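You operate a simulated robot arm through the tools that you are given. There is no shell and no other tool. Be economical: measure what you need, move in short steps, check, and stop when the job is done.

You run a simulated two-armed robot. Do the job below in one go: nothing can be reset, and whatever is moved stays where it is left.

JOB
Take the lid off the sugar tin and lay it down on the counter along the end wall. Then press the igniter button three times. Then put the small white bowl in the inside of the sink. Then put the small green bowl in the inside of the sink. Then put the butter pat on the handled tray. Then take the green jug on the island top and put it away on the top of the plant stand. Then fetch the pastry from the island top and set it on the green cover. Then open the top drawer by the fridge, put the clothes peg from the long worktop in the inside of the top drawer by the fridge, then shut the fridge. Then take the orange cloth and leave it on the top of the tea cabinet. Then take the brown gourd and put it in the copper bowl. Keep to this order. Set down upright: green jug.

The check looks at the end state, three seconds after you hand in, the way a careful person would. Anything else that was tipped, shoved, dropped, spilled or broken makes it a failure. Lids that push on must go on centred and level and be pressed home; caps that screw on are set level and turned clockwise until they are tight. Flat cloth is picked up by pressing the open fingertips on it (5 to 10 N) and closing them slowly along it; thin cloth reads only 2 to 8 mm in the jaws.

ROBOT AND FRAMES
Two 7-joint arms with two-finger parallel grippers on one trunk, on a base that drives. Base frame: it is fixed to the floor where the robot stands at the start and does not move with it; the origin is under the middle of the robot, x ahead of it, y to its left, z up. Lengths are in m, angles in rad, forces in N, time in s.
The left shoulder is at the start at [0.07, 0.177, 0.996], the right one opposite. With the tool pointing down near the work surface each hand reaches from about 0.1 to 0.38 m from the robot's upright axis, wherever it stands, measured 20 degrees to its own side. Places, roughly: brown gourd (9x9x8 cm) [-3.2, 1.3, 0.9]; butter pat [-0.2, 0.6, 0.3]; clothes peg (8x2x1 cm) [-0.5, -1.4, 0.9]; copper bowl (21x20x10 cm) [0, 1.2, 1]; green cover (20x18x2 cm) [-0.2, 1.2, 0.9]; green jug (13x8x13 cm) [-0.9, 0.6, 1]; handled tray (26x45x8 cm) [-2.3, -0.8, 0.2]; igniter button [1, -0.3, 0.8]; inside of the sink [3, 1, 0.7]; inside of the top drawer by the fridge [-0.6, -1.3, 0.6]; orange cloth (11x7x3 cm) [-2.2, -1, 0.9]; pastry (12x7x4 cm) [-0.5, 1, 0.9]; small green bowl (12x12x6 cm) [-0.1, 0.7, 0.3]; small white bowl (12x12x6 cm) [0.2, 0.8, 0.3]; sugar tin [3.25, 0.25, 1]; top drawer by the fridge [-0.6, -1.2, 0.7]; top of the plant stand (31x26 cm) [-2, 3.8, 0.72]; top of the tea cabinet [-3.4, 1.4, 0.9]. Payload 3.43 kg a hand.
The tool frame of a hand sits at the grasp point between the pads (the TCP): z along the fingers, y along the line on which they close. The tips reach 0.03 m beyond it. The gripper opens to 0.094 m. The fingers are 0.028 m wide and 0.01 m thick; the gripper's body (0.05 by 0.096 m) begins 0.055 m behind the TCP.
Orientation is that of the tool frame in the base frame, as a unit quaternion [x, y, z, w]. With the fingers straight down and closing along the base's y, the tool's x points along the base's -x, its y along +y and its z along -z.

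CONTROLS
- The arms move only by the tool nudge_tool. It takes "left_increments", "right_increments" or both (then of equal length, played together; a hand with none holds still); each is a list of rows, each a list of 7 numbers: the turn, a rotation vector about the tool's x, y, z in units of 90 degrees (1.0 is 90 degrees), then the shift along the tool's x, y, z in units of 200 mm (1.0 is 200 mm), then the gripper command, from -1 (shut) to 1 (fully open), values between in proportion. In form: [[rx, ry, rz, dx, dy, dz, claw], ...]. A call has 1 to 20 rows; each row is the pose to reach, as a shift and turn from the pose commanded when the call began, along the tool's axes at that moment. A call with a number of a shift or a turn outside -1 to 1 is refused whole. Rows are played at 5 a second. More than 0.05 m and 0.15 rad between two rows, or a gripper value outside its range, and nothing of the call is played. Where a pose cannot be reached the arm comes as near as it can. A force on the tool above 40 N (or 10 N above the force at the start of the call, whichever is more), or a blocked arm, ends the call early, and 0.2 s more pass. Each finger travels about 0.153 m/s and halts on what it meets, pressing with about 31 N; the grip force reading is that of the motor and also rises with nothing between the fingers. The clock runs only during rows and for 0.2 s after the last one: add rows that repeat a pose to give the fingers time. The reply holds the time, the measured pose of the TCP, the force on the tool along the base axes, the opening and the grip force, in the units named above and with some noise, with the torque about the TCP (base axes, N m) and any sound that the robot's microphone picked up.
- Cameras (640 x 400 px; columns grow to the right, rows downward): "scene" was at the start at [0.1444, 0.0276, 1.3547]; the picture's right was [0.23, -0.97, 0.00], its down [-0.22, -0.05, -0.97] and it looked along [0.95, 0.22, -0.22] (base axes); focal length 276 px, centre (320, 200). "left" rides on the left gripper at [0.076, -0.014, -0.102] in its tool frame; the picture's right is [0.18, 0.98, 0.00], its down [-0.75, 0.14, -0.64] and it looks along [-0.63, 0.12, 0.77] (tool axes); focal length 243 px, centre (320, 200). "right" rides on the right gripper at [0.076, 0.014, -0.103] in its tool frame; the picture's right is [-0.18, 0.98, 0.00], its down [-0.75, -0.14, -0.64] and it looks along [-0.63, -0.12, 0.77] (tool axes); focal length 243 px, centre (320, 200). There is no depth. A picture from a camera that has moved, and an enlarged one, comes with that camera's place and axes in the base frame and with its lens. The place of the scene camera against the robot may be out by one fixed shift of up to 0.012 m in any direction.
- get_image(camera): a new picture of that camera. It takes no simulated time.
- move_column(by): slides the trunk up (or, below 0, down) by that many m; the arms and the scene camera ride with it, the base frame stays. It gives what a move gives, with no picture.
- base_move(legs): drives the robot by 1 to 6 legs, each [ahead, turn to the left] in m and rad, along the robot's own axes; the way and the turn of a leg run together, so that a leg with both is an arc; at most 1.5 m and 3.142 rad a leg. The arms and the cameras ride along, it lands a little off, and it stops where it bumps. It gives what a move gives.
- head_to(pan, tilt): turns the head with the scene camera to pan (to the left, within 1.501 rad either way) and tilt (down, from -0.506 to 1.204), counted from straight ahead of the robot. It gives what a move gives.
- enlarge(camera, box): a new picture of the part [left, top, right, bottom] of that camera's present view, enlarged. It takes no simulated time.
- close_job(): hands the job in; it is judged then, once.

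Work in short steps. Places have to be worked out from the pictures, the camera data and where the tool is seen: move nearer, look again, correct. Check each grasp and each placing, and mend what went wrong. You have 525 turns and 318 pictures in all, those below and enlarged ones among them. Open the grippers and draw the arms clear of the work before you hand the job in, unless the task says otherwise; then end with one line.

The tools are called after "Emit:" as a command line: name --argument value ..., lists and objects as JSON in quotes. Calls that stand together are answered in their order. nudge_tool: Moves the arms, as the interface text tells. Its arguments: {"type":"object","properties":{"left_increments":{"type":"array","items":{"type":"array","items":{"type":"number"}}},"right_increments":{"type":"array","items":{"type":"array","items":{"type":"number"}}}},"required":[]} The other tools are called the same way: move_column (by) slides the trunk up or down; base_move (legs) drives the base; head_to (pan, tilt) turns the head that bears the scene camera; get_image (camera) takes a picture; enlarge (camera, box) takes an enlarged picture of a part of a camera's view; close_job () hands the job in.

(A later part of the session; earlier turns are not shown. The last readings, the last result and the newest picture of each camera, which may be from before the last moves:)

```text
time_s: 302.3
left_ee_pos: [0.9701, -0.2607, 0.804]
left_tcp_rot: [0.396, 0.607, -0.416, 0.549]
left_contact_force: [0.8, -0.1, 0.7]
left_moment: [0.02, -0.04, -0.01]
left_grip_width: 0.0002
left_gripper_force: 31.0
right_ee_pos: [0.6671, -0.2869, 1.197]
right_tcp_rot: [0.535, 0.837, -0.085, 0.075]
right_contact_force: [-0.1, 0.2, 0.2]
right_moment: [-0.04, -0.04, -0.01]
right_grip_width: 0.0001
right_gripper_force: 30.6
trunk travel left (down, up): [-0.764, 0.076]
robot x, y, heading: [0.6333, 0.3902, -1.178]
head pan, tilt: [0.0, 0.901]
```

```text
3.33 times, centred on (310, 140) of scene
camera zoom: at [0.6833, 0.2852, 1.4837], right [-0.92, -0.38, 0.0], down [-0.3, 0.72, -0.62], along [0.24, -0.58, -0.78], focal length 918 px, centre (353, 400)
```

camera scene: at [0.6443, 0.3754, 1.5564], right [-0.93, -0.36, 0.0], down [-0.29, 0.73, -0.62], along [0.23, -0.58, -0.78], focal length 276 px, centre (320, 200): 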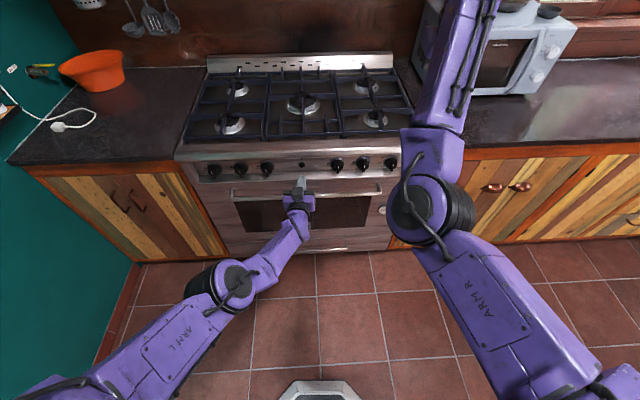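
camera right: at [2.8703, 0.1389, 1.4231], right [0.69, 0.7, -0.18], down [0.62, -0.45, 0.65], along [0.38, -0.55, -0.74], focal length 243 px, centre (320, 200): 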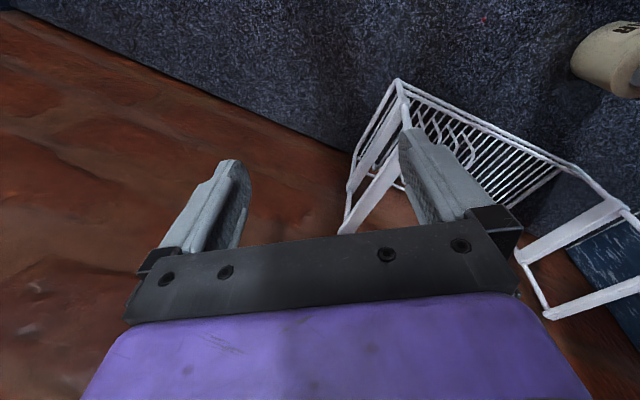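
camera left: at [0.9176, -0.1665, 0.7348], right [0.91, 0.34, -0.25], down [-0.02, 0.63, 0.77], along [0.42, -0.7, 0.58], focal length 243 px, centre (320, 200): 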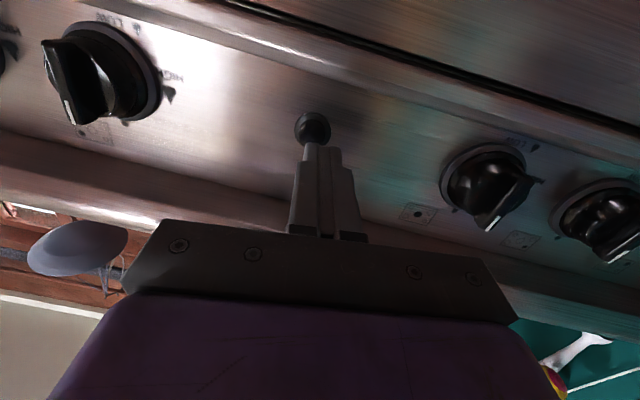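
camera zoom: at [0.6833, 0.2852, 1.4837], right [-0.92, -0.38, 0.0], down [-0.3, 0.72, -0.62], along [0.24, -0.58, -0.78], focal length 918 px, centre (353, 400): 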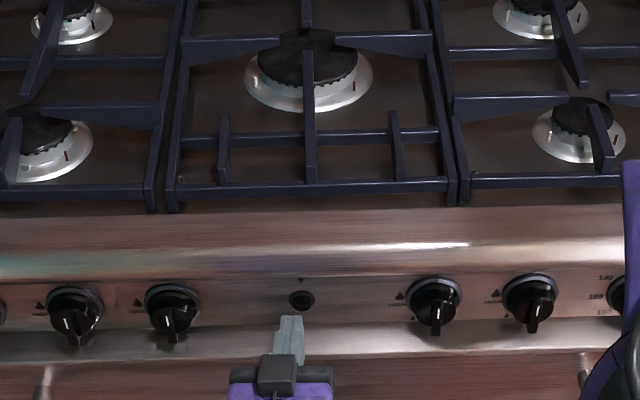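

Nearly perfect; I lower 7 mm, turn −0.009 rad, and press.

Emit:
move_column --by -0.007

Emit:
base_move --legs '[[0, -0.009], [0.045, 0]]'

Emit:
get_image --camera "left"

```text
time_s: 302.9
left_ee_pos: [0.9715, -0.2616, 0.796]
left_tcp_rot: [0.397, 0.607, -0.416, 0.548]
left_contact_force: [0.0, 0.6, -0.1]
left_moment: [-0.03, -0.04, -0.03]
left_grip_width: 0.0
left_gripper_force: 31.1
right_ee_pos: [0.6679, -0.2895, 1.1884]
right_tcp_rot: [0.535, 0.838, -0.084, 0.075]
right_contact_force: [0.7, -0.1, 0.0]
right_moment: [-0.02, 0.02, 0.0]
right_grip_width: 0.0
right_gripper_force: 31.6
trunk travel left (down, up): [-0.757, 0.083]
robot x, y, heading: [0.6336, 0.3934, -1.179]
head pan, tilt: [0.0, 0.901]
```

```text
time_s: 304.2
left_ee_pos: [0.9756, -0.294, 0.7959]
left_tcp_rot: [0.401, 0.606, -0.419, 0.544]
left_contact_force: [-5.8, 32.8, 16.5]
left_moment: [-0.75, -0.39, 0.41]
left_grip_width: 0.0
left_gripper_force: 31.1
right_ee_pos: [0.6759, -0.3196, 1.193]
right_tcp_rot: [0.538, 0.835, -0.087, 0.077]
right_contact_force: [0.0, 0.0, -0.2]
right_moment: [-0.02, -0.02, 0.01]
right_grip_width: 0.0001
right_gripper_force: 31.1
trunk travel left (down, up): [-0.757, 0.083]
robot x, y, heading: [0.6478, 0.3545, -1.184]
head pan, tilt: [0.0, 0.901]
heard: click
stopped in leg 2: the force on the tool passed its limit (the readings are from after the stop); the commanded pose is now the measured one
```

```text
181 pictures are left
camera left: at [0.9227, -0.1979, 0.7256], right [0.91, 0.33, -0.25], down [-0.01, 0.63, 0.78], along [0.41, -0.7, 0.58], focal length 243 px, centre (320, 200)
```

left: 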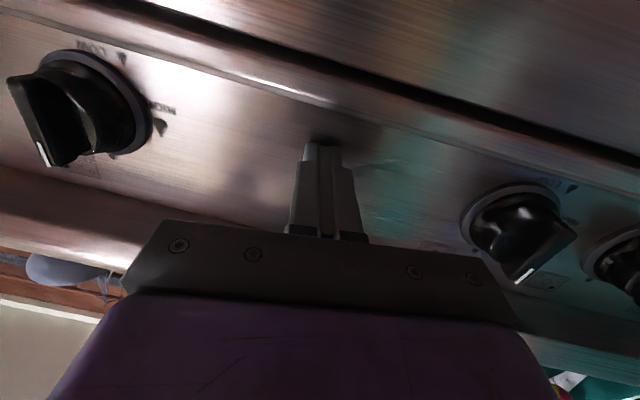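

"Click" heard: first press. I back off 2.5 cm and press again (drive 3 cm), twice more.

Emit:
base_move --legs '[[-0.03, 0]]'

Emit:
base_move --legs '[[0.03, 0]]'

```text
time_s: 305.0
left_ee_pos: [0.9674, -0.2742, 0.7857]
left_tcp_rot: [0.403, 0.61, -0.416, 0.54]
left_contact_force: [0.3, -1.6, 1.0]
left_moment: [-0.01, 0.01, 0.01]
left_grip_width: 0.0
left_gripper_force: 30.8
right_ee_pos: [0.6698, -0.3033, 1.1859]
right_tcp_rot: [0.538, 0.836, -0.083, 0.072]
right_contact_force: [0.4, -0.2, 0.0]
right_moment: [0.01, 0.0, -0.02]
right_grip_width: 0.0001
right_gripper_force: 31.1
trunk travel left (down, up): [-0.757, 0.083]
robot x, y, heading: [0.6351, 0.3821, -1.177]
head pan, tilt: [0.0, 0.901]
```

```text
time_s: 306.1
left_ee_pos: [0.9736, -0.293, 0.7888]
left_tcp_rot: [0.403, 0.61, -0.416, 0.541]
left_contact_force: [-6.2, 19.2, 10.7]
left_moment: [-0.48, -0.25, 0.16]
left_grip_width: 0.0
left_gripper_force: 30.7
right_ee_pos: [0.6794, -0.3225, 1.1919]
right_tcp_rot: [0.537, 0.836, -0.085, 0.076]
right_contact_force: [-0.7, 0.9, -0.3]
right_moment: [0.0, -0.01, 0.03]
right_grip_width: 0.0
right_gripper_force: 30.7
trunk travel left (down, up): [-0.757, 0.083]
robot x, y, heading: [0.6506, 0.3547, -1.178]
head pan, tilt: [0.0, 0.901]
heard: click
stopped in leg 1: the force on the tool passed its limit (the readings are from after the stop); the commanded pose is now the measured one
```

Second click. Third press.

Emit:
base_move --legs '[[-0.03, 0]]'

Emit:
move_column --by 0.008

Emit:
base_move --legs '[[0.03, 0]]'

```text
time_s: 306.9
left_ee_pos: [0.9649, -0.2731, 0.7817]
left_tcp_rot: [0.405, 0.613, -0.415, 0.537]
left_contact_force: [0.3, -0.3, -0.7]
left_moment: [0.01, 0.05, 0.01]
left_grip_width: 0.0
left_gripper_force: 30.7
right_ee_pos: [0.67, -0.3048, 1.185]
right_tcp_rot: [0.538, 0.836, -0.083, 0.072]
right_contact_force: [-0.3, -0.5, 0.0]
right_moment: [0.03, -0.02, 0.02]
right_grip_width: 0.0002
right_gripper_force: 31.7
trunk travel left (down, up): [-0.757, 0.083]
robot x, y, heading: [0.637, 0.3794, -1.178]
head pan, tilt: [0.0, 0.901]
```

```text
time_s: 307.5
left_ee_pos: [0.9633, -0.2707, 0.7914]
left_tcp_rot: [0.405, 0.612, -0.415, 0.538]
left_contact_force: [-0.2, 0.2, 0.5]
left_moment: [0.0, 0.01, 0.01]
left_grip_width: 0.0
left_gripper_force: 30.8
right_ee_pos: [0.6692, -0.3014, 1.1956]
right_tcp_rot: [0.538, 0.836, -0.083, 0.075]
right_contact_force: [0.0, -0.4, 0.9]
right_moment: [-0.01, 0.02, 0.02]
right_grip_width: 0.0
right_gripper_force: 30.4
trunk travel left (down, up): [-0.765, 0.075]
robot x, y, heading: [0.6403, 0.379, -1.177]
head pan, tilt: [0.0, 0.901]
```

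```text
time_s: 308.3
left_ee_pos: [0.9726, -0.2932, 0.7905]
left_tcp_rot: [0.406, 0.613, -0.416, 0.535]
left_contact_force: [-12.5, 27.7, -10.2]
left_moment: [0.03, 0.03, 0.12]
left_grip_width: 0.0
left_gripper_force: 31.0
right_ee_pos: [0.679, -0.3244, 1.1973]
right_tcp_rot: [0.538, 0.835, -0.085, 0.075]
right_contact_force: [1.1, 0.4, 0.2]
right_moment: [-0.01, 0.01, -0.02]
right_grip_width: 0.0
right_gripper_force: 31.0
trunk travel left (down, up): [-0.765, 0.075]
robot x, y, heading: [0.6472, 0.352, -1.18]
head pan, tilt: [0.0, 0.901]
heard: click
```

Three clicks done. Next the bowls on the island's lower shelf. I back off, raise the trunk and bring the left hand back to fingers-down.

Emit:
base_move --legs '[[-0.1, 0]]'

Emit:
move_column --by 0.074

Emit:
nudge_tool --left_increments '[[0, 0.08, 0, -0.1, 0, 0, -1], [0, 0.16, 0, -0.2, 0, 0, -1], [0, 0.24, 0, -0.3, 0, 0, -1], [0, 0.32, 0, -0.4, 0, 0, -1], [0, 0.4, 0, -0.5, 0, 0, 0], [0, 0.48, 0, -0.6, 0, 0, 1], [0, 0.56, 0, -0.7, 0, 0, 1], [0, 0.64, 0, -0.8, 0, 0, 1], [0, 0.72, 0, -0.9, 0, 0, 1], [0, 0.8, 0, -1, 0, 0, 1], [0, 0.88, 0, -1, 0, 0, 1], [0, 0.96, 0, -1, 0, 0, 1]]'

Emit:
get_image --camera "scene"

```text
time_s: 309.4
left_ee_pos: [0.9351, -0.2027, 0.7897]
left_tcp_rot: [0.406, 0.614, -0.415, 0.535]
left_contact_force: [-0.3, -0.8, 1.2]
left_moment: [0.03, 0.0, -0.02]
left_grip_width: 0.0
left_gripper_force: 30.9
right_ee_pos: [0.6419, -0.235, 1.1959]
right_tcp_rot: [0.538, 0.836, -0.084, 0.074]
right_contact_force: [0.4, -1.2, -0.8]
right_moment: [-0.03, 0.0, 0.0]
right_grip_width: 0.0
right_gripper_force: 30.4
trunk travel left (down, up): [-0.765, 0.075]
robot x, y, heading: [0.608, 0.4448, -1.182]
head pan, tilt: [0.0, 0.901]
```

```text
time_s: 310.6
left_ee_pos: [0.9341, -0.2031, 0.8631]
left_tcp_rot: [0.406, 0.614, -0.415, 0.535]
left_contact_force: [0.1, 1.0, 0.4]
left_moment: [0.01, -0.02, 0.01]
left_grip_width: 0.0
left_gripper_force: 30.8
right_ee_pos: [0.6413, -0.2365, 1.2691]
right_tcp_rot: [0.538, 0.836, -0.084, 0.073]
right_contact_force: [0.1, -0.1, 0.1]
right_moment: [-0.03, -0.02, 0.01]
right_grip_width: 0.0
right_gripper_force: 31.0
trunk travel left (down, up): [-0.839, 0.001]
robot x, y, heading: [0.6129, 0.4451, -1.173]
head pan, tilt: [0.0, 0.901]
```

```text
time_s: 313.2
left_ee_pos: [0.9105, -0.1475, 1.052]
left_tcp_rot: [0.58, 0.814, -0.023, -0.03]
left_contact_force: [-0.2, -0.6, -0.2]
left_moment: [0.02, -0.05, 0.02]
left_grip_width: 0.0942
left_gripper_force: 0.1
left hand out of reach, approached as far as the arm can: row 1, 2, 3, 4, 5, 6, 7, 8, 10, 11, 12
right_ee_pos: [0.6386, -0.2365, 1.2684]
right_tcp_rot: [0.539, 0.835, -0.083, 0.074]
right_contact_force: [-0.4, -0.3, 0.1]
right_moment: [0.0, -0.04, 0.01]
right_grip_width: 0.0
right_gripper_force: 30.5
trunk travel left (down, up): [-0.839, 0.001]
robot x, y, heading: [0.6109, 0.4441, -1.182]
head pan, tilt: [0.0, 0.901]
```

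```text
180 pictures are left
camera scene: at [0.6574, 0.3343, 1.5584], right [-0.92, -0.38, 0.0], down [-0.3, 0.72, -0.62], along [0.24, -0.57, -0.78], focal length 276 px, centre (320, 200)
```

scene: 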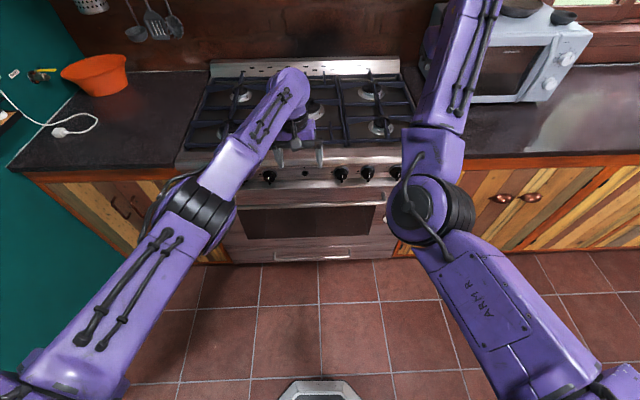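

Now I drive to the corridor opposite the bowls: target about (u 0.36, v −0.27), facing the island.

Emit:
base_move --legs '[[0, -0.69], [0.56, 0]]'

Emit:
base_move --legs '[[0, -2.39]]'

Emit:
head_to --pan 0 --tilt 0.9

Emit:
get_image --camera "scene"

```text
time_s: 318.3
left_ee_pos: [0.2868, -0.7412, 1.053]
left_tcp_rot: [0.825, 0.563, -0.012, -0.037]
left_contact_force: [-0.1, -0.1, 0.0]
left_moment: [-0.02, 0.0, -0.02]
left_grip_width: 0.0939
left_gripper_force: 0.0
right_ee_pos: [0.0239, -0.6328, 1.27]
right_tcp_rot: [0.793, 0.599, -0.104, 0.039]
right_contact_force: [-0.4, 0.4, -0.2]
right_moment: [-0.03, 0.0, -0.01]
right_grip_width: 0.0
right_gripper_force: 31.0
trunk travel left (down, up): [-0.839, 0.001]
robot x, y, heading: [0.4431, -0.0962, -1.884]
head pan, tilt: [0.0, 0.901]
```

```text
time_s: 324.3
left_ee_pos: [0.0988, 0.4787, 1.0522]
left_tcp_rot: [0.833, -0.552, 0.029, -0.025]
left_contact_force: [0.1, 0.5, -0.1]
left_moment: [0.02, 0.01, 0.03]
left_grip_width: 0.0941
left_gripper_force: 0.1
right_ee_pos: [0.364, 0.5828, 1.269]
right_tcp_rot: [0.853, -0.51, -0.076, -0.082]
right_contact_force: [-1.1, 0.9, -0.5]
right_moment: [0.02, 0.01, -0.03]
right_grip_width: 0.0
right_gripper_force: 31.1
trunk travel left (down, up): [-0.839, 0.001]
robot x, y, heading: [0.4415, -0.0956, 2.036]
head pan, tilt: [0.0, 0.901]
```

```text
time_s: 324.9
left_ee_pos: [0.099, 0.4768, 1.0514]
left_tcp_rot: [0.832, -0.553, 0.03, -0.025]
left_contact_force: [0.8, 0.2, -0.3]
left_moment: [-0.02, 0.02, -0.01]
left_grip_width: 0.0938
left_gripper_force: 0.1
right_ee_pos: [0.3627, 0.5833, 1.2703]
right_tcp_rot: [0.853, -0.51, -0.076, -0.081]
right_contact_force: [-0.4, 0.3, 0.8]
right_moment: [-0.04, 0.02, -0.01]
right_grip_width: 0.0
right_gripper_force: 30.7
trunk travel left (down, up): [-0.839, 0.001]
robot x, y, heading: [0.4379, -0.0926, 2.031]
head pan, tilt: [0.0, 0.901]
```

```text
179 pictures are left
camera scene: at [0.3882, 0.0252, 1.5583], right [0.9, 0.44, 0.0], down [0.35, -0.7, -0.62], along [-0.28, 0.56, -0.78], focal length 276 px, centre (320, 200)
```

scene: 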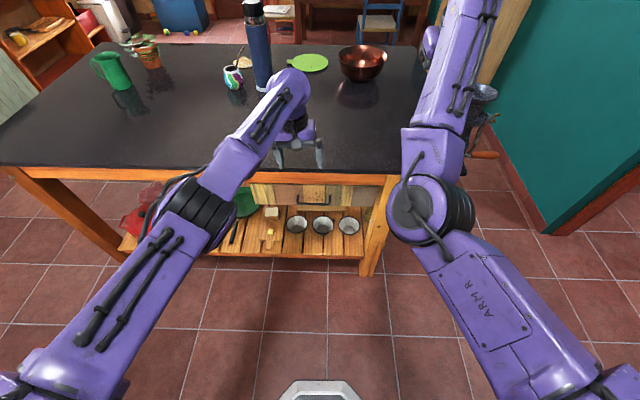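

Three small bowls are visible on the shelf; I zoom in.

Emit:
enlarge --camera "scene" --box '[210, 170, 390, 270]'

```text
3.56 times, centred on (300, 220) of scene
camera zoom: at [0.3882, 0.0252, 1.5583], right [0.9, 0.44, 0.0], down [0.35, -0.7, -0.62], along [-0.28, 0.56, -0.78], focal length 979 px, centre (391, 129)
```

zoom: 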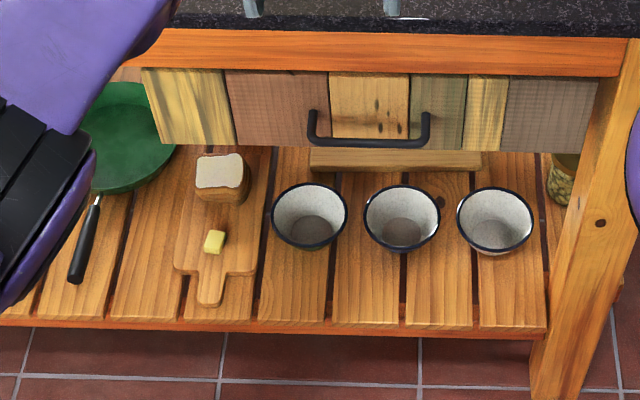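

White = right bowl (≈(0.16,0.84)), green = left (≈(−0.10,0.72)), rim z≈0.31; drawer bottom ≈0.69 above them. I back up slightly, open the right hand and lower the trunk so the hands come down in front of the shelf.

Emit:
base_move --legs '[[-0.04, 0]]'

Emit:
move_column --by -0.62

Emit:
head_to --pan 0 --tilt 0.6

Emit:
get_image --camera "scene"

```text
time_s: 325.8
left_ee_pos: [0.1126, 0.4458, 1.0479]
left_tcp_rot: [0.833, -0.552, 0.034, -0.023]
left_contact_force: [-0.6, 0.7, -0.6]
left_moment: [-0.08, -0.02, 0.0]
left_grip_width: 0.094
left_gripper_force: 0.0
right_ee_pos: [0.3774, 0.5543, 1.2656]
right_tcp_rot: [0.854, -0.51, -0.073, -0.08]
right_contact_force: [-0.8, 0.2, 0.6]
right_moment: [-0.04, -0.06, 0.0]
right_grip_width: 0.0
right_gripper_force: 31.4
trunk travel left (down, up): [-0.839, 0.001]
robot x, y, heading: [0.457, -0.1306, 2.025]
head pan, tilt: [0.0, 0.901]
```

```text
refused: -0.62 is not a number from -0.4 to 0.4
```

```text
time_s: 326.6
left_ee_pos: [0.1152, 0.4401, 1.0525]
left_tcp_rot: [0.833, -0.552, 0.03, -0.026]
left_contact_force: [0.7, 0.2, -0.7]
left_moment: [0.02, 0.05, 0.0]
left_grip_width: 0.0941
left_gripper_force: 0.1
right_ee_pos: [0.382, 0.5455, 1.2709]
right_tcp_rot: [0.853, -0.509, -0.076, -0.082]
right_contact_force: [0.3, -0.8, -0.9]
right_moment: [-0.03, -0.01, -0.02]
right_grip_width: 0.0
right_gripper_force: 30.9
trunk travel left (down, up): [-0.839, 0.001]
robot x, y, heading: [0.4621, -0.1281, 2.034]
head pan, tilt: [0.0, 0.6]
```

```text
177 pictures are left
camera scene: at [0.4009, -0.0007, 1.5833], right [0.9, 0.45, 0.0], down [0.25, -0.51, -0.83], along [-0.37, 0.74, -0.56], focal length 276 px, centre (320, 200)
```

scene: 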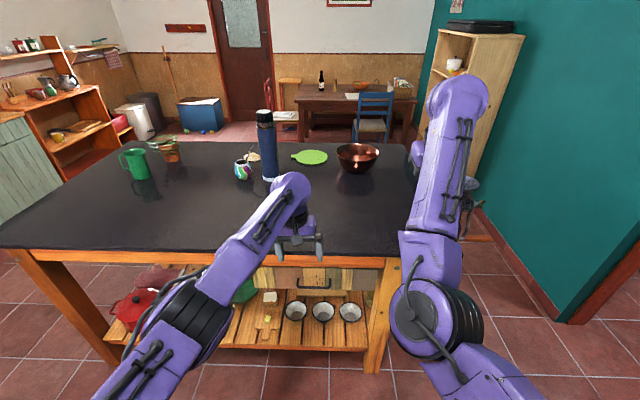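

Emit:
move_column --by -0.38

Emit:
move_column --by -0.22

Emit:
get_image --camera "scene"

Emit:
get_image --camera "right"

```text
time_s: 330.2
left_ee_pos: [0.1155, 0.4409, 0.6704]
left_tcp_rot: [0.833, -0.552, 0.03, -0.026]
left_contact_force: [-0.2, -0.5, 0.4]
left_moment: [-0.01, -0.01, -0.02]
left_grip_width: 0.0939
left_gripper_force: 0.1
right_ee_pos: [0.3798, 0.5474, 0.8882]
right_tcp_rot: [0.854, -0.509, -0.076, -0.082]
right_contact_force: [0.8, 0.8, -0.5]
right_moment: [0.0, 0.0, 0.02]
right_grip_width: 0.0
right_gripper_force: 31.0
trunk travel left (down, up): [-0.459, 0.381]
robot x, y, heading: [0.4555, -0.1281, 2.034]
head pan, tilt: [0.0, 0.6]
```

```text
time_s: 332.6
left_ee_pos: [0.1157, 0.4415, 0.4507]
left_tcp_rot: [0.833, -0.552, 0.031, -0.025]
left_contact_force: [0.2, 0.0, -0.4]
left_moment: [0.0, -0.01, 0.01]
left_grip_width: 0.0939
left_gripper_force: 0.0
right_ee_pos: [0.3796, 0.5476, 0.6691]
right_tcp_rot: [0.854, -0.509, -0.075, -0.081]
right_contact_force: [-0.4, 0.3, -0.8]
right_moment: [0.03, 0.01, -0.02]
right_grip_width: 0.0
right_gripper_force: 31.0
trunk travel left (down, up): [-0.239, 0.601]
robot x, y, heading: [0.4525, -0.1281, 2.027]
head pan, tilt: [0.0, 0.6]
```

```text
176 pictures are left
camera scene: at [0.4001, 0.001, 0.9832], right [0.9, 0.45, 0.0], down [0.25, -0.51, -0.83], along [-0.37, 0.74, -0.56], focal length 276 px, centre (320, 200)
```

scene: 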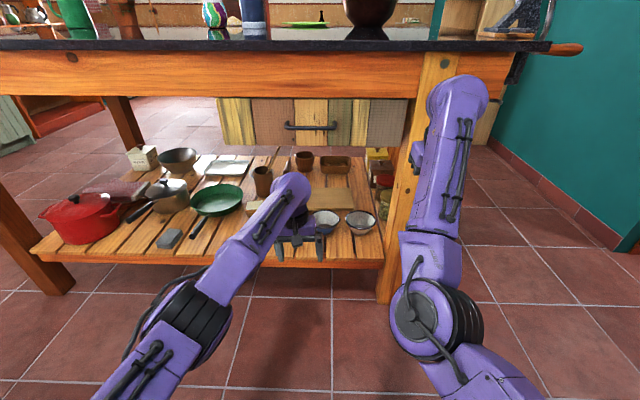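

```text
175 pictures are left
camera right: at [0.4087, 0.4542, 0.7528], right [-0.95, -0.3, -0.02], down [-0.2, 0.57, 0.79], along [-0.23, 0.76, -0.61], focal length 243 px, centre (320, 200)
```

right: 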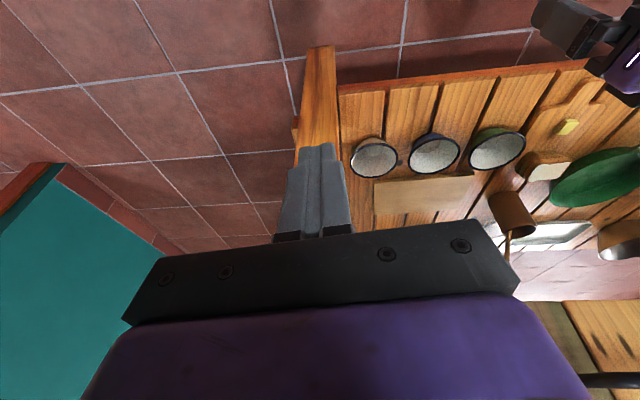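

I now see: white bowl centre ≈(0.168,0.803), green ≈(−0.09,0.70), rim z≈0.31. A table leg is close to the white bowl, so I'll grip both bowls at their near rims with hands yawed 90°. First level and lower the right hand, then yaw both.

Emit:
nudge_tool --right_increments '[[-0.009, 0.034, 0, 0, 0.02, 0.2, 1], [-0.018, 0.068, 0, 0, 0.05, 0.4, 1], [-0.028, 0.1, 0, 0, 0.08, 0.6, 1], [-0.037, 0.136, 0, 0, 0.1, 0.8, 1], [-0.037, 0.136, 0, 0, 0.12, 0.98, 1]]'

Emit:
nudge_tool --left_increments '[[0, 0, -0.08, 0, 0.08, 0, 0.3], [0, 0, -0.16, 0, 0.16, 0, 0.3], [0, 0, -0.24, 0, 0.24, 0, 0.3], [0, 0, -0.32, 0, 0.32, 0, 0.3], [0, 0, -0.4, 0, 0.4, 0, 0.3], [0, 0, -0.48, 0, 0.48, 0, 0.3], [0, 0, -0.56, 0, 0.5, 0, 0.3], [0, 0, -0.64, 0, 0.5, 0, 0.3], [0, 0, -0.72, 0, 0.5, 0, 0.3], [0, 0, -0.8, 0, 0.5, 0, 0.3], [0, 0, -0.88, 0, 0.5, 0, 0.3], [0, 0, -0.96, 0, 0.5, 0, 0.3]]' --right_increments '[[0, 0, 0.08, 0, 0.02, 0, 0.3], [0, 0, 0.16, 0, 0.04, 0, 0.3], [0, 0, 0.24, 0, 0.06, 0, 0.3], [0, 0, 0.32, 0, 0.08, 0, 0.3], [0, 0, 0.4, 0, 0.1, 0, 0.3], [0, 0, 0.48, 0, 0.12, 0, 0.3], [0, 0, 0.56, 0, 0.14, 0, 0.3], [0, 0, 0.64, 0, 0.16, 0, 0.3], [0, 0, 0.72, 0, 0.18, 0, 0.3], [0, 0, 0.8, 0, 0.2, 0, 0.3], [0, 0, 0.88, 0, 0.2, 0, 0.3], [0, 0, 0.96, 0, 0.2, 0, 0.3]]'

Emit:
get_image --camera "scene"

```text
time_s: 333.8
left_ee_pos: [0.1156, 0.4416, 0.4507]
left_tcp_rot: [0.833, -0.552, 0.03, -0.025]
left_contact_force: [-1.3, -0.2, -0.1]
left_moment: [-0.01, -0.03, -0.03]
left_grip_width: 0.0939
left_gripper_force: 0.2
right_ee_pos: [0.3472, 0.5784, 0.473]
right_tcp_rot: [0.859, -0.512, 0.001, -0.002]
right_contact_force: [0.6, 0.3, -0.1]
right_moment: [0.02, 0.0, 0.03]
right_grip_width: 0.0938
right_gripper_force: 0.1
trunk travel left (down, up): [-0.239, 0.601]
robot x, y, heading: [0.4562, -0.1306, 2.028]
head pan, tilt: [0.0, 0.6]
```

```text
time_s: 336.4
left_ee_pos: [0.0184, 0.4154, 0.4443]
left_tcp_rot: [0.985, 0.168, 0.039, 0.003]
left_contact_force: [-0.6, 0.0, -0.4]
left_moment: [0.03, 0.05, -0.03]
left_grip_width: 0.0609
left_gripper_force: 0.0
left hand out of reach, approached as far as the arm can: row 2, 3, 4, 5, 6, 7, 8, 9, 10, 11, 12
right_ee_pos: [0.3908, 0.5321, 0.5107]
right_tcp_rot: [-0.274, 0.962, 0.0, 0.001]
right_contact_force: [0.2, -0.2, 0.0]
right_moment: [-0.04, -0.06, -0.01]
right_grip_width: 0.0612
right_gripper_force: 0.0
right hand out of reach, approached as far as the arm can: row 7, 8, 9, 10, 11, 12
trunk travel left (down, up): [-0.239, 0.601]
robot x, y, heading: [0.4603, -0.1298, 2.028]
head pan, tilt: [0.0, 0.6]
```

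```text
174 pictures are left
camera scene: at [0.3999, 0.001, 0.9831], right [0.9, 0.44, 0.0], down [0.25, -0.51, -0.82], along [-0.37, 0.74, -0.57], focal length 276 px, centre (320, 200)
```

scene: 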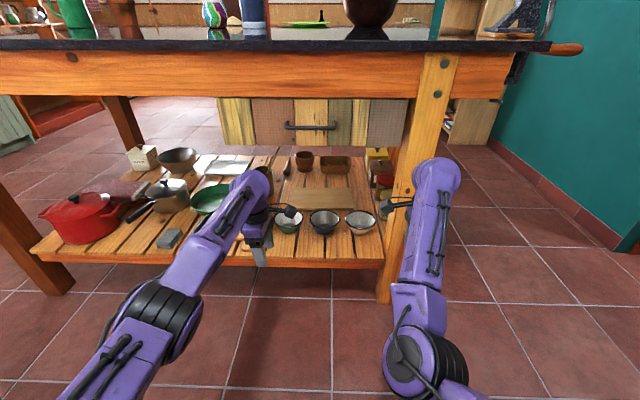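

Both hands are yawed. I shift the right hand 8.5 cm left and the left hand 2.5 cm right to line up with the bowls.

Emit:
nudge_tool --left_increments '[[0, 0, 0, 0.05, 0, 0, 0.3], [0, 0, 0, 0.12, 0, 0, 0.3], [0, 0, 0, 0.12, 0, 0, 0.3], [0, 0, 0, 0.12, 0, 0, 0.3]]' --right_increments '[[0, 0, 0, 0.12, 0, 0.05, 0.3], [0, 0, 0, 0.25, 0, 0.1, 0.3], [0, 0, 0, 0.37, 0, 0.15, 0.3], [0, 0, 0, 0.45, 0, 0.2, 0.3]]'

Emit:
get_image --camera "right"

Emit:
get_image --camera "left"

```text
time_s: 337.4
left_ee_pos: [0.0412, 0.4244, 0.4458]
left_tcp_rot: [0.985, 0.168, 0.039, 0.001]
left_contact_force: [0.2, 1.2, 0.3]
left_moment: [0.0, -0.02, 0.03]
left_grip_width: 0.0613
left_gripper_force: 0.0
right_ee_pos: [0.3893, 0.5306, 0.5105]
right_tcp_rot: [-0.276, 0.961, 0.0, 0.001]
right_contact_force: [0.6, -0.3, 0.2]
right_moment: [0.01, 0.0, 0.02]
right_grip_width: 0.0615
right_gripper_force: 0.1
right hand out of reach, approached as far as the arm can: row 1, 2, 3, 4
trunk travel left (down, up): [-0.239, 0.601]
robot x, y, heading: [0.4574, -0.1282, 2.03]
head pan, tilt: [0.0, 0.6]
```

```text
173 pictures are left
camera right: at [0.3177, 0.5033, 0.6138], right [-0.36, 0.93, 0.0], down [0.71, 0.28, 0.64], along [0.6, 0.23, -0.77], focal length 243 px, centre (320, 200)
```

right: 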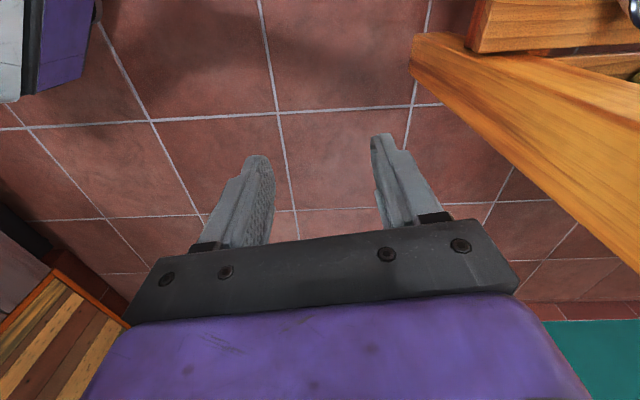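

```text
172 pictures are left
camera left: at [0.1004, 0.4628, 0.5528], right [0.5, -0.87, 0.03], down [-0.71, -0.39, 0.59], along [-0.49, -0.31, -0.81], focal length 243 px, centre (320, 200)
```

left: 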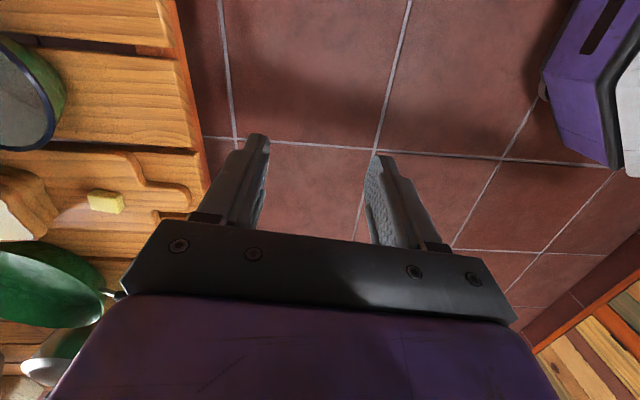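

The right hand can't move in further, and it would hit the leg. I'll take the green bowl... the white must be placed first in the sink, but picking order is free. I swing the right arm out to the side and use the left hand first on the green bowl.

Emit:
nudge_tool --right_increments '[[0, 0, -0.05, -0.12, -0.08, 0, 0.3], [0, 0, -0.1, -0.25, -0.17, 0, 0.3], [0, 0, -0.16, -0.37, -0.25, 0, 0.3], [0, 0, -0.22, -0.5, -0.34, 0, 0.3], [0, 0, -0.28, -0.62, -0.43, 0, 0.3], [0, 0, -0.34, -0.75, -0.52, 0, 0.3], [0, 0, -0.4, -0.87, -0.61, 0, 0.3], [0, 0, -0.46, -1, -0.7, 0, 0.3]]'

Emit:
get_image --camera "scene"

```text
time_s: 339.1
left_ee_pos: [0.0412, 0.424, 0.4455]
left_tcp_rot: [0.985, 0.169, 0.04, 0.002]
left_contact_force: [-0.2, -0.1, 0.2]
left_moment: [0.0, -0.02, -0.03]
left_grip_width: 0.0613
left_gripper_force: 0.1
right_ee_pos: [0.6361, 0.5162, 0.5117]
right_tcp_rot: [-0.598, 0.802, -0.001, 0.001]
right_contact_force: [-0.6, 0.5, 0.8]
right_moment: [-0.02, 0.02, 0.02]
right_grip_width: 0.061
right_gripper_force: 0.0
right hand out of reach, approached as far as the arm can: row 2, 3
trunk travel left (down, up): [-0.239, 0.601]
robot x, y, heading: [0.4608, -0.1302, 2.033]
head pan, tilt: [0.0, 0.6]
```

```text
171 pictures are left
camera scene: at [0.4002, 0.0011, 0.9831], right [0.9, 0.44, 0.0], down [0.25, -0.51, -0.82], along [-0.37, 0.74, -0.57], focal length 276 px, centre (320, 200)
```

scene: 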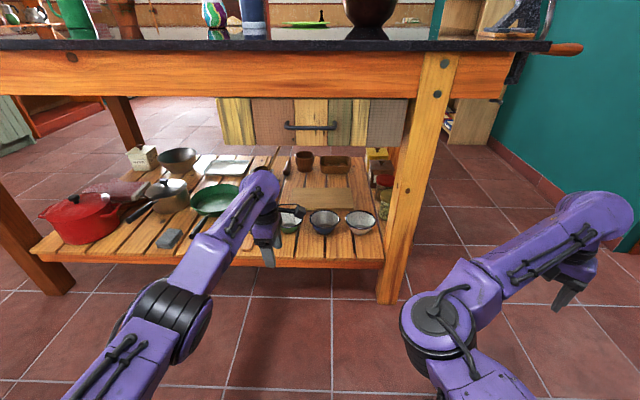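

Right arm is clear. I lower 8 cm and drive 0.23 m forward so the left fingers come above the green bowl's near rim.

Emit:
move_column --by -0.075

Emit:
base_move --legs '[[0.2, 0]]'

Emit:
get_image --camera "left"

Emit:
get_image --camera "scene"

```text
time_s: 340.3
left_ee_pos: [0.0405, 0.4244, 0.3704]
left_tcp_rot: [0.985, 0.167, 0.04, 0.003]
left_contact_force: [0.2, -0.1, -0.2]
left_moment: [0.05, 0.02, 0.03]
left_grip_width: 0.061
left_gripper_force: 0.0
right_ee_pos: [0.6368, 0.5159, 0.4375]
right_tcp_rot: [-0.597, 0.802, 0.0, 0.002]
right_contact_force: [0.0, -0.5, -0.3]
right_moment: [0.0, -0.01, 0.01]
right_grip_width: 0.0609
right_gripper_force: 0.0
trunk travel left (down, up): [-0.164, 0.676]
robot x, y, heading: [0.4579, -0.1298, 2.032]
head pan, tilt: [0.0, 0.6]
```

```text
time_s: 341.9
left_ee_pos: [-0.0491, 0.5993, 0.3706]
left_tcp_rot: [0.985, 0.17, 0.039, 0.003]
left_contact_force: [0.5, 0.0, -0.3]
left_moment: [-0.03, 0.03, 0.02]
left_grip_width: 0.061
left_gripper_force: 0.1
right_ee_pos: [0.5466, 0.6925, 0.4367]
right_tcp_rot: [-0.598, 0.801, 0.001, 0.002]
right_contact_force: [-0.5, -0.1, 0.0]
right_moment: [0.0, 0.01, 0.04]
right_grip_width: 0.0611
right_gripper_force: 0.1
trunk travel left (down, up): [-0.164, 0.676]
robot x, y, heading: [0.3697, 0.0465, 2.03]
head pan, tilt: [0.0, 0.6]
```

```text
170 pictures are left
camera left: at [0.0111, 0.6383, 0.4778], right [0.5, -0.86, 0.03], down [-0.71, -0.39, 0.59], along [-0.49, -0.32, -0.81], focal length 243 px, centre (320, 200)
```

left: 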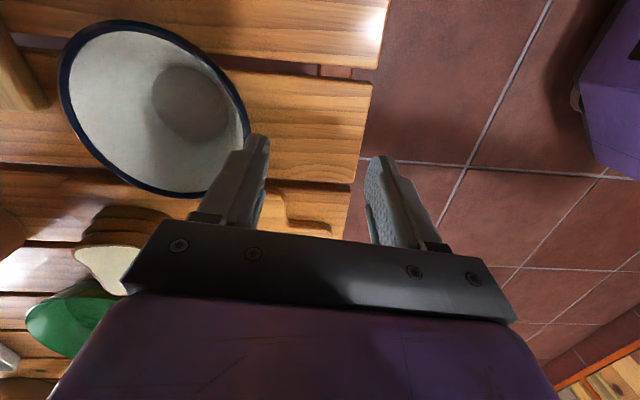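

```text
169 pictures are left
camera scene: at [0.3119, 0.1774, 0.9081], right [0.89, 0.45, 0.0], down [0.25, -0.51, -0.82], along [-0.37, 0.74, -0.57], focal length 276 px, centre (320, 200)
```

scene: 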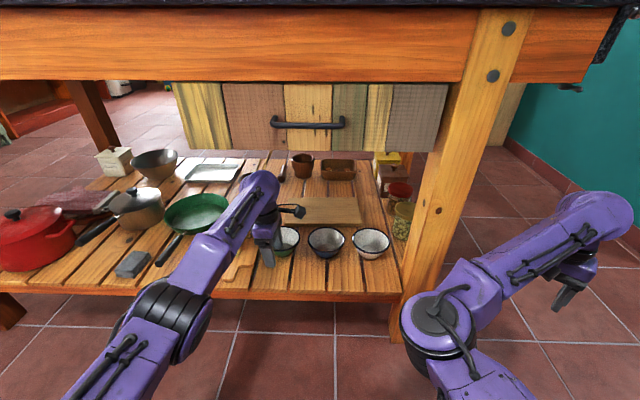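

The near rim is ≈4.6 cm further ahead. I advance 4.5 cm, shift 1.2 cm right, and lower over the rim.

Emit:
base_move --legs '[[0.045, 0]]'

Emit:
nudge_tool --left_increments '[[0, 0, 0, 0.03, 0, 0, 0.3], [0, 0, 0, 0.06, 0, 0, 0.3], [0, 0, 0, 0.06, 0, 0, 0.3]]'

Emit:
get_image --camera "left"

```text
time_s: 342.8
left_ee_pos: [-0.0687, 0.64, 0.3701]
left_tcp_rot: [0.985, 0.169, 0.039, 0.002]
left_contact_force: [0.5, 0.3, -0.1]
left_moment: [0.01, -0.03, -0.01]
left_grip_width: 0.061
left_gripper_force: 0.1
right_ee_pos: [0.5272, 0.732, 0.4364]
right_tcp_rot: [-0.598, 0.801, 0.0, 0.001]
right_contact_force: [1.0, -0.6, 0.0]
right_moment: [0.02, 0.02, 0.02]
right_grip_width: 0.0609
right_gripper_force: 0.1
trunk travel left (down, up): [-0.164, 0.676]
robot x, y, heading: [0.3502, 0.0899, 2.036]
head pan, tilt: [0.0, 0.6]
```

```text
time_s: 343.6
left_ee_pos: [-0.0572, 0.643, 0.372]
left_tcp_rot: [0.985, 0.169, 0.039, 0.002]
left_contact_force: [0.2, 0.0, -0.3]
left_moment: [-0.04, 0.01, 0.0]
left_grip_width: 0.0614
left_gripper_force: 0.1
right_ee_pos: [0.5264, 0.7324, 0.4376]
right_tcp_rot: [-0.598, 0.801, -0.001, 0.001]
right_contact_force: [0.7, 0.1, -0.4]
right_moment: [-0.02, 0.02, -0.02]
right_grip_width: 0.061
right_gripper_force: 0.1
trunk travel left (down, up): [-0.164, 0.676]
robot x, y, heading: [0.3499, 0.0876, 2.039]
head pan, tilt: [0.0, 0.6]
```

```text
168 pictures are left
camera left: at [0.0029, 0.6817, 0.4787], right [0.5, -0.87, 0.03], down [-0.71, -0.39, 0.59], along [-0.49, -0.32, -0.81], focal length 243 px, centre (320, 200)
```

left: 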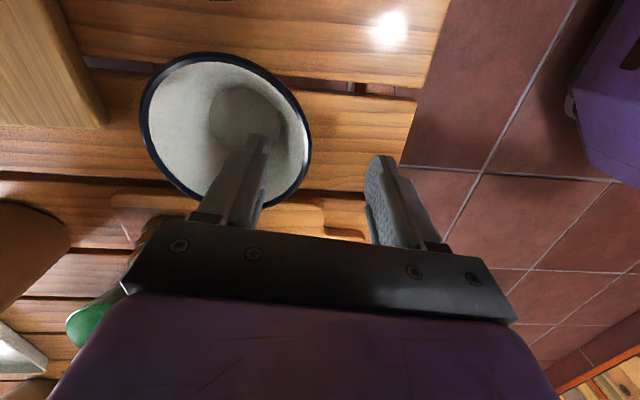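

Fingers straddle the near rim. I lower 5.5 cm and close.

Emit:
move_column --by -0.055

Emit:
get_image --camera "left"

Emit:
nudge_tool --left_increments '[[0, 0, 0, 0, 0, 0, 0], [0, 0, 0, 0, 0, 0, -0.4], [0, 0, 0, 0, 0, 0, -0.8], [0, 0, 0, 0, 0, 0, -1], [0, 0, 0, 0, 0, 0, -1]]'

```text
time_s: 344.5
left_ee_pos: [-0.0568, 0.643, 0.3174]
left_tcp_rot: [0.985, 0.169, 0.04, 0.002]
left_contact_force: [-0.6, 0.5, -0.3]
left_moment: [0.02, 0.0, -0.03]
left_grip_width: 0.0611
left_gripper_force: 0.1
right_ee_pos: [0.5268, 0.7324, 0.3816]
right_tcp_rot: [-0.598, 0.801, 0.0, 0.002]
right_contact_force: [0.6, -0.2, -0.1]
right_moment: [-0.01, -0.03, 0.02]
right_grip_width: 0.0615
right_gripper_force: 0.0
trunk travel left (down, up): [-0.109, 0.731]
robot x, y, heading: [0.3506, 0.0887, 2.035]
head pan, tilt: [0.0, 0.6]
```

```text
167 pictures are left
camera left: at [0.0026, 0.6816, 0.4237], right [0.5, -0.86, 0.03], down [-0.71, -0.39, 0.59], along [-0.49, -0.32, -0.81], focal length 243 px, centre (320, 200)
```

left: 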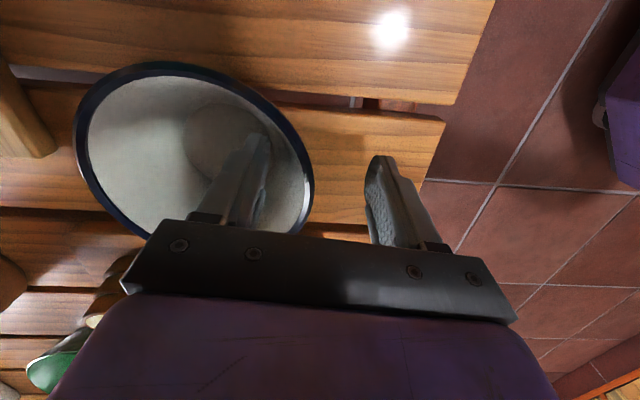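

```text
time_s: 345.7
left_ee_pos: [-0.0571, 0.6433, 0.3187]
left_tcp_rot: [0.985, 0.17, 0.039, -0.001]
left_contact_force: [-2.5, 5.9, 13.1]
left_moment: [1.33, 0.61, 0.08]
left_grip_width: 0.0184
left_gripper_force: 30.8
right_ee_pos: [0.5276, 0.7317, 0.3828]
right_tcp_rot: [-0.599, 0.801, 0.002, 0.002]
right_contact_force: [0.3, 0.7, -0.7]
right_moment: [-0.03, 0.01, -0.01]
right_grip_width: 0.061
right_gripper_force: 0.1
trunk travel left (down, up): [-0.109, 0.731]
robot x, y, heading: [0.3511, 0.0859, 2.034]
head pan, tilt: [0.0, 0.6]
```

Gripped (18 mm across the flaring wall). I lift 10 cm and check.

Emit:
move_column --by 0.06

Emit:
get_image --camera "left"

Emit:
get_image --camera "scene"

```text
time_s: 346.7
left_ee_pos: [-0.057, 0.6437, 0.3762]
left_tcp_rot: [0.985, 0.169, 0.039, 0.003]
left_contact_force: [0.4, -1.1, -1.7]
left_moment: [-0.04, -0.03, -0.04]
left_grip_width: 0.007
left_gripper_force: 31.2
right_ee_pos: [0.5272, 0.7325, 0.4425]
right_tcp_rot: [-0.598, 0.801, -0.001, 0.002]
right_contact_force: [0.1, -0.6, -0.3]
right_moment: [0.02, 0.0, 0.0]
right_grip_width: 0.0613
right_gripper_force: 0.1
trunk travel left (down, up): [-0.169, 0.671]
robot x, y, heading: [0.3507, 0.0853, 2.037]
head pan, tilt: [0.0, 0.6]
```

```text
166 pictures are left
camera left: at [0.0027, 0.6817, 0.4827], right [0.5, -0.86, 0.03], down [-0.71, -0.39, 0.59], along [-0.49, -0.32, -0.81], focal length 243 px, centre (320, 200)
```

left: 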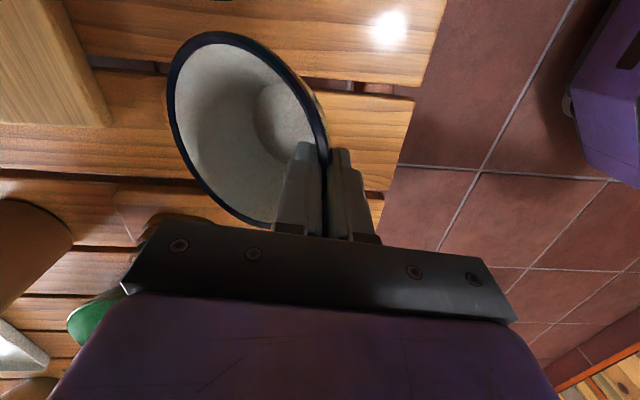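

```text
165 pictures are left
camera scene: at [0.292, 0.2173, 0.913], right [0.89, 0.45, 0.0], down [0.25, -0.51, -0.82], along [-0.37, 0.74, -0.57], focal length 276 px, centre (320, 200)
```

scene: 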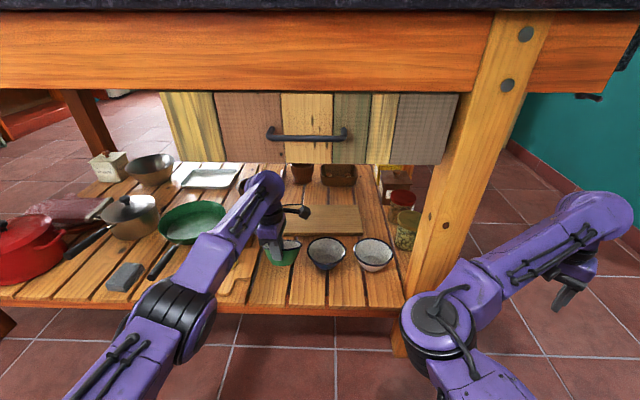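

The green bowl is held. I lift a bit more, back out 0.25 m, and swing the left arm with the bowl out to the left side; the right arm returns to its front pose.

Emit:
move_column --by 0.04

Emit:
base_move --legs '[[-0.25, 0]]'

Emit:
nudge_tool --left_increments '[[0, 0, 0.05, -0.12, 0.08, 0, -1], [0, 0, 0.1, -0.25, 0.17, 0, -1], [0, 0, 0.16, -0.37, 0.25, 0, -1], [0, 0, 0.22, -0.5, 0.34, 0, -1], [0, 0, 0.28, -0.62, 0.43, 0, -1], [0, 0, 0.34, -0.75, 0.52, 0, -1], [0, 0, 0.4, -0.87, 0.61, 0, -1], [0, 0, 0.46, -1, 0.7, 0, -1]]' --right_increments '[[0, 0, 0.05, 0.12, 0.08, 0, 0.3], [0, 0, 0.1, 0.25, 0.17, 0, 0.3], [0, 0, 0.16, 0.37, 0.25, 0, 0.3], [0, 0, 0.22, 0.5, 0.34, 0, 0.3], [0, 0, 0.28, 0.62, 0.43, 0, 0.3], [0, 0, 0.34, 0.75, 0.52, 0, 0.3], [0, 0, 0.4, 0.87, 0.61, 0, 0.3], [0, 0, 0.46, 1, 0.7, 0, 0.3]]'

Emit:
get_image --camera "scene"

```text
time_s: 347.5
left_ee_pos: [-0.057, 0.6428, 0.4166]
left_tcp_rot: [0.985, 0.169, 0.041, 0.003]
left_contact_force: [0.2, -0.4, -1.3]
left_moment: [-0.04, 0.0, -0.04]
left_grip_width: 0.0069
left_gripper_force: 30.6
right_ee_pos: [0.5271, 0.7329, 0.482]
right_tcp_rot: [-0.599, 0.801, -0.001, 0.002]
right_contact_force: [0.3, 0.8, -0.2]
right_moment: [-0.02, -0.02, 0.01]
right_grip_width: 0.0611
right_gripper_force: 0.0
trunk travel left (down, up): [-0.209, 0.631]
robot x, y, heading: [0.3487, 0.0866, 2.032]
head pan, tilt: [0.0, 0.6]
```

```text
time_s: 349.4
left_ee_pos: [0.0559, 0.4207, 0.4166]
left_tcp_rot: [0.985, 0.168, 0.039, 0.001]
left_contact_force: [-0.8, 0.0, -0.4]
left_moment: [-0.06, -0.03, 0.0]
left_grip_width: 0.0039
left_gripper_force: 31.0
right_ee_pos: [0.6401, 0.5084, 0.4817]
right_tcp_rot: [-0.597, 0.802, 0.0, 0.001]
right_contact_force: [-0.5, -0.5, 0.5]
right_moment: [-0.04, -0.04, -0.02]
right_grip_width: 0.0612
right_gripper_force: 0.1
trunk travel left (down, up): [-0.209, 0.631]
robot x, y, heading: [0.4641, -0.1364, 2.029]
head pan, tilt: [0.0, 0.6]
```

```text
time_s: 351.2
left_ee_pos: [-0.1528, 0.3151, 0.4021]
left_tcp_rot: [0.981, -0.191, 0.039, -0.011]
left_contact_force: [-0.2, 0.5, -2.6]
left_moment: [-0.04, 0.0, -0.01]
left_grip_width: 0.0041
left_gripper_force: 31.1
left hand out of reach, approached as far as the arm can: row 1, 2, 3, 4, 5, 6, 7, 8
right_ee_pos: [0.5266, 0.514, 0.4772]
right_tcp_rot: [-0.275, 0.961, 0.0, 0.003]
right_contact_force: [-1.3, -0.4, 0.2]
right_moment: [0.01, -0.05, -0.02]
right_grip_width: 0.0613
right_gripper_force: 0.1
right hand out of reach, approached as far as the arm can: row 2, 3, 4, 5, 6, 7, 8
trunk travel left (down, up): [-0.209, 0.631]
robot x, y, heading: [0.4605, -0.1326, 2.032]
head pan, tilt: [0.0, 0.6]
```

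```text
164 pictures are left
camera scene: at [0.4019, -0.0064, 0.9531], right [0.9, 0.44, 0.0], down [0.25, -0.51, -0.82], along [-0.37, 0.74, -0.57], focal length 276 px, centre (320, 200)
```

scene: 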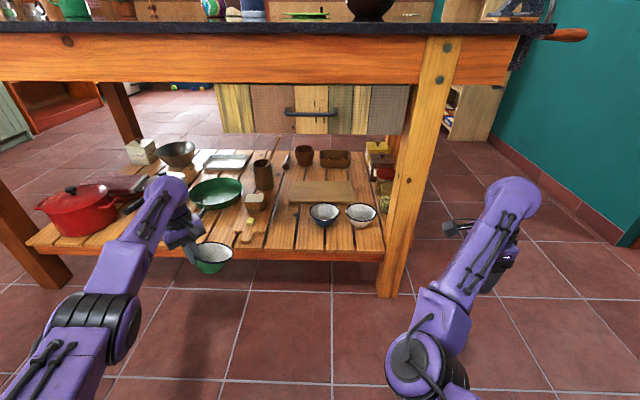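

Left holds the green bowl. I raise it and swing it further back to the side so it stays out of the way.

Emit:
nudge_tool --left_increments '[[0, 0, 0.04, 0.04, 0.1, -0.12, -1], [0, 0, 0.08, 0.08, 0.2, -0.25, -1], [0, 0, 0.12, 0.13, 0.3, -0.37, -1], [0, 0, 0.16, 0.18, 0.4, -0.5, -1], [0, 0, 0.2, 0.23, 0.5, -0.62, -1], [0, 0, 0.24, 0.28, 0.62, -0.75, -1], [0, 0, 0.28, 0.33, 0.75, -0.87, -1], [0, 0, 0.32, 0.38, 0.88, -1, -1], [0, 0, 0.36, 0.45, 1, -1, -1]]'

Emit:
get_image --camera "scene"

```text
time_s: 353.2
left_ee_pos: [-0.2621, 0.163, 0.6262]
left_tcp_rot: [0.888, -0.458, 0.035, -0.022]
left_contact_force: [-0.8, -0.4, -1.1]
left_moment: [-0.03, 0.02, -0.01]
left_grip_width: 0.0039
left_gripper_force: 31.0
left hand out of reach, approached as far as the arm can: row 1, 2, 3, 4, 5, 6, 7, 8, 9
right_ee_pos: [0.5268, 0.5136, 0.4772]
right_tcp_rot: [-0.275, 0.961, 0.001, 0.002]
right_contact_force: [-0.2, 0.0, -0.1]
right_moment: [-0.03, -0.01, -0.01]
right_grip_width: 0.061
right_gripper_force: 0.0
trunk travel left (down, up): [-0.209, 0.631]
robot x, y, heading: [0.4643, -0.1359, 2.029]
head pan, tilt: [0.0, 0.6]
```

```text
163 pictures are left
camera scene: at [0.4032, -0.0062, 0.9531], right [0.9, 0.44, 0.0], down [0.25, -0.51, -0.82], along [-0.37, 0.74, -0.57], focal length 276 px, centre (320, 200)
```

scene: 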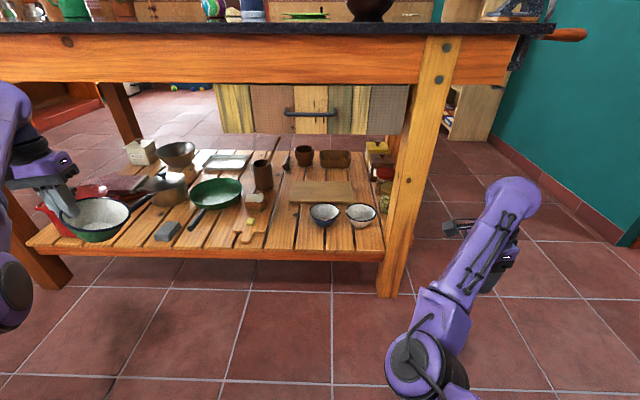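

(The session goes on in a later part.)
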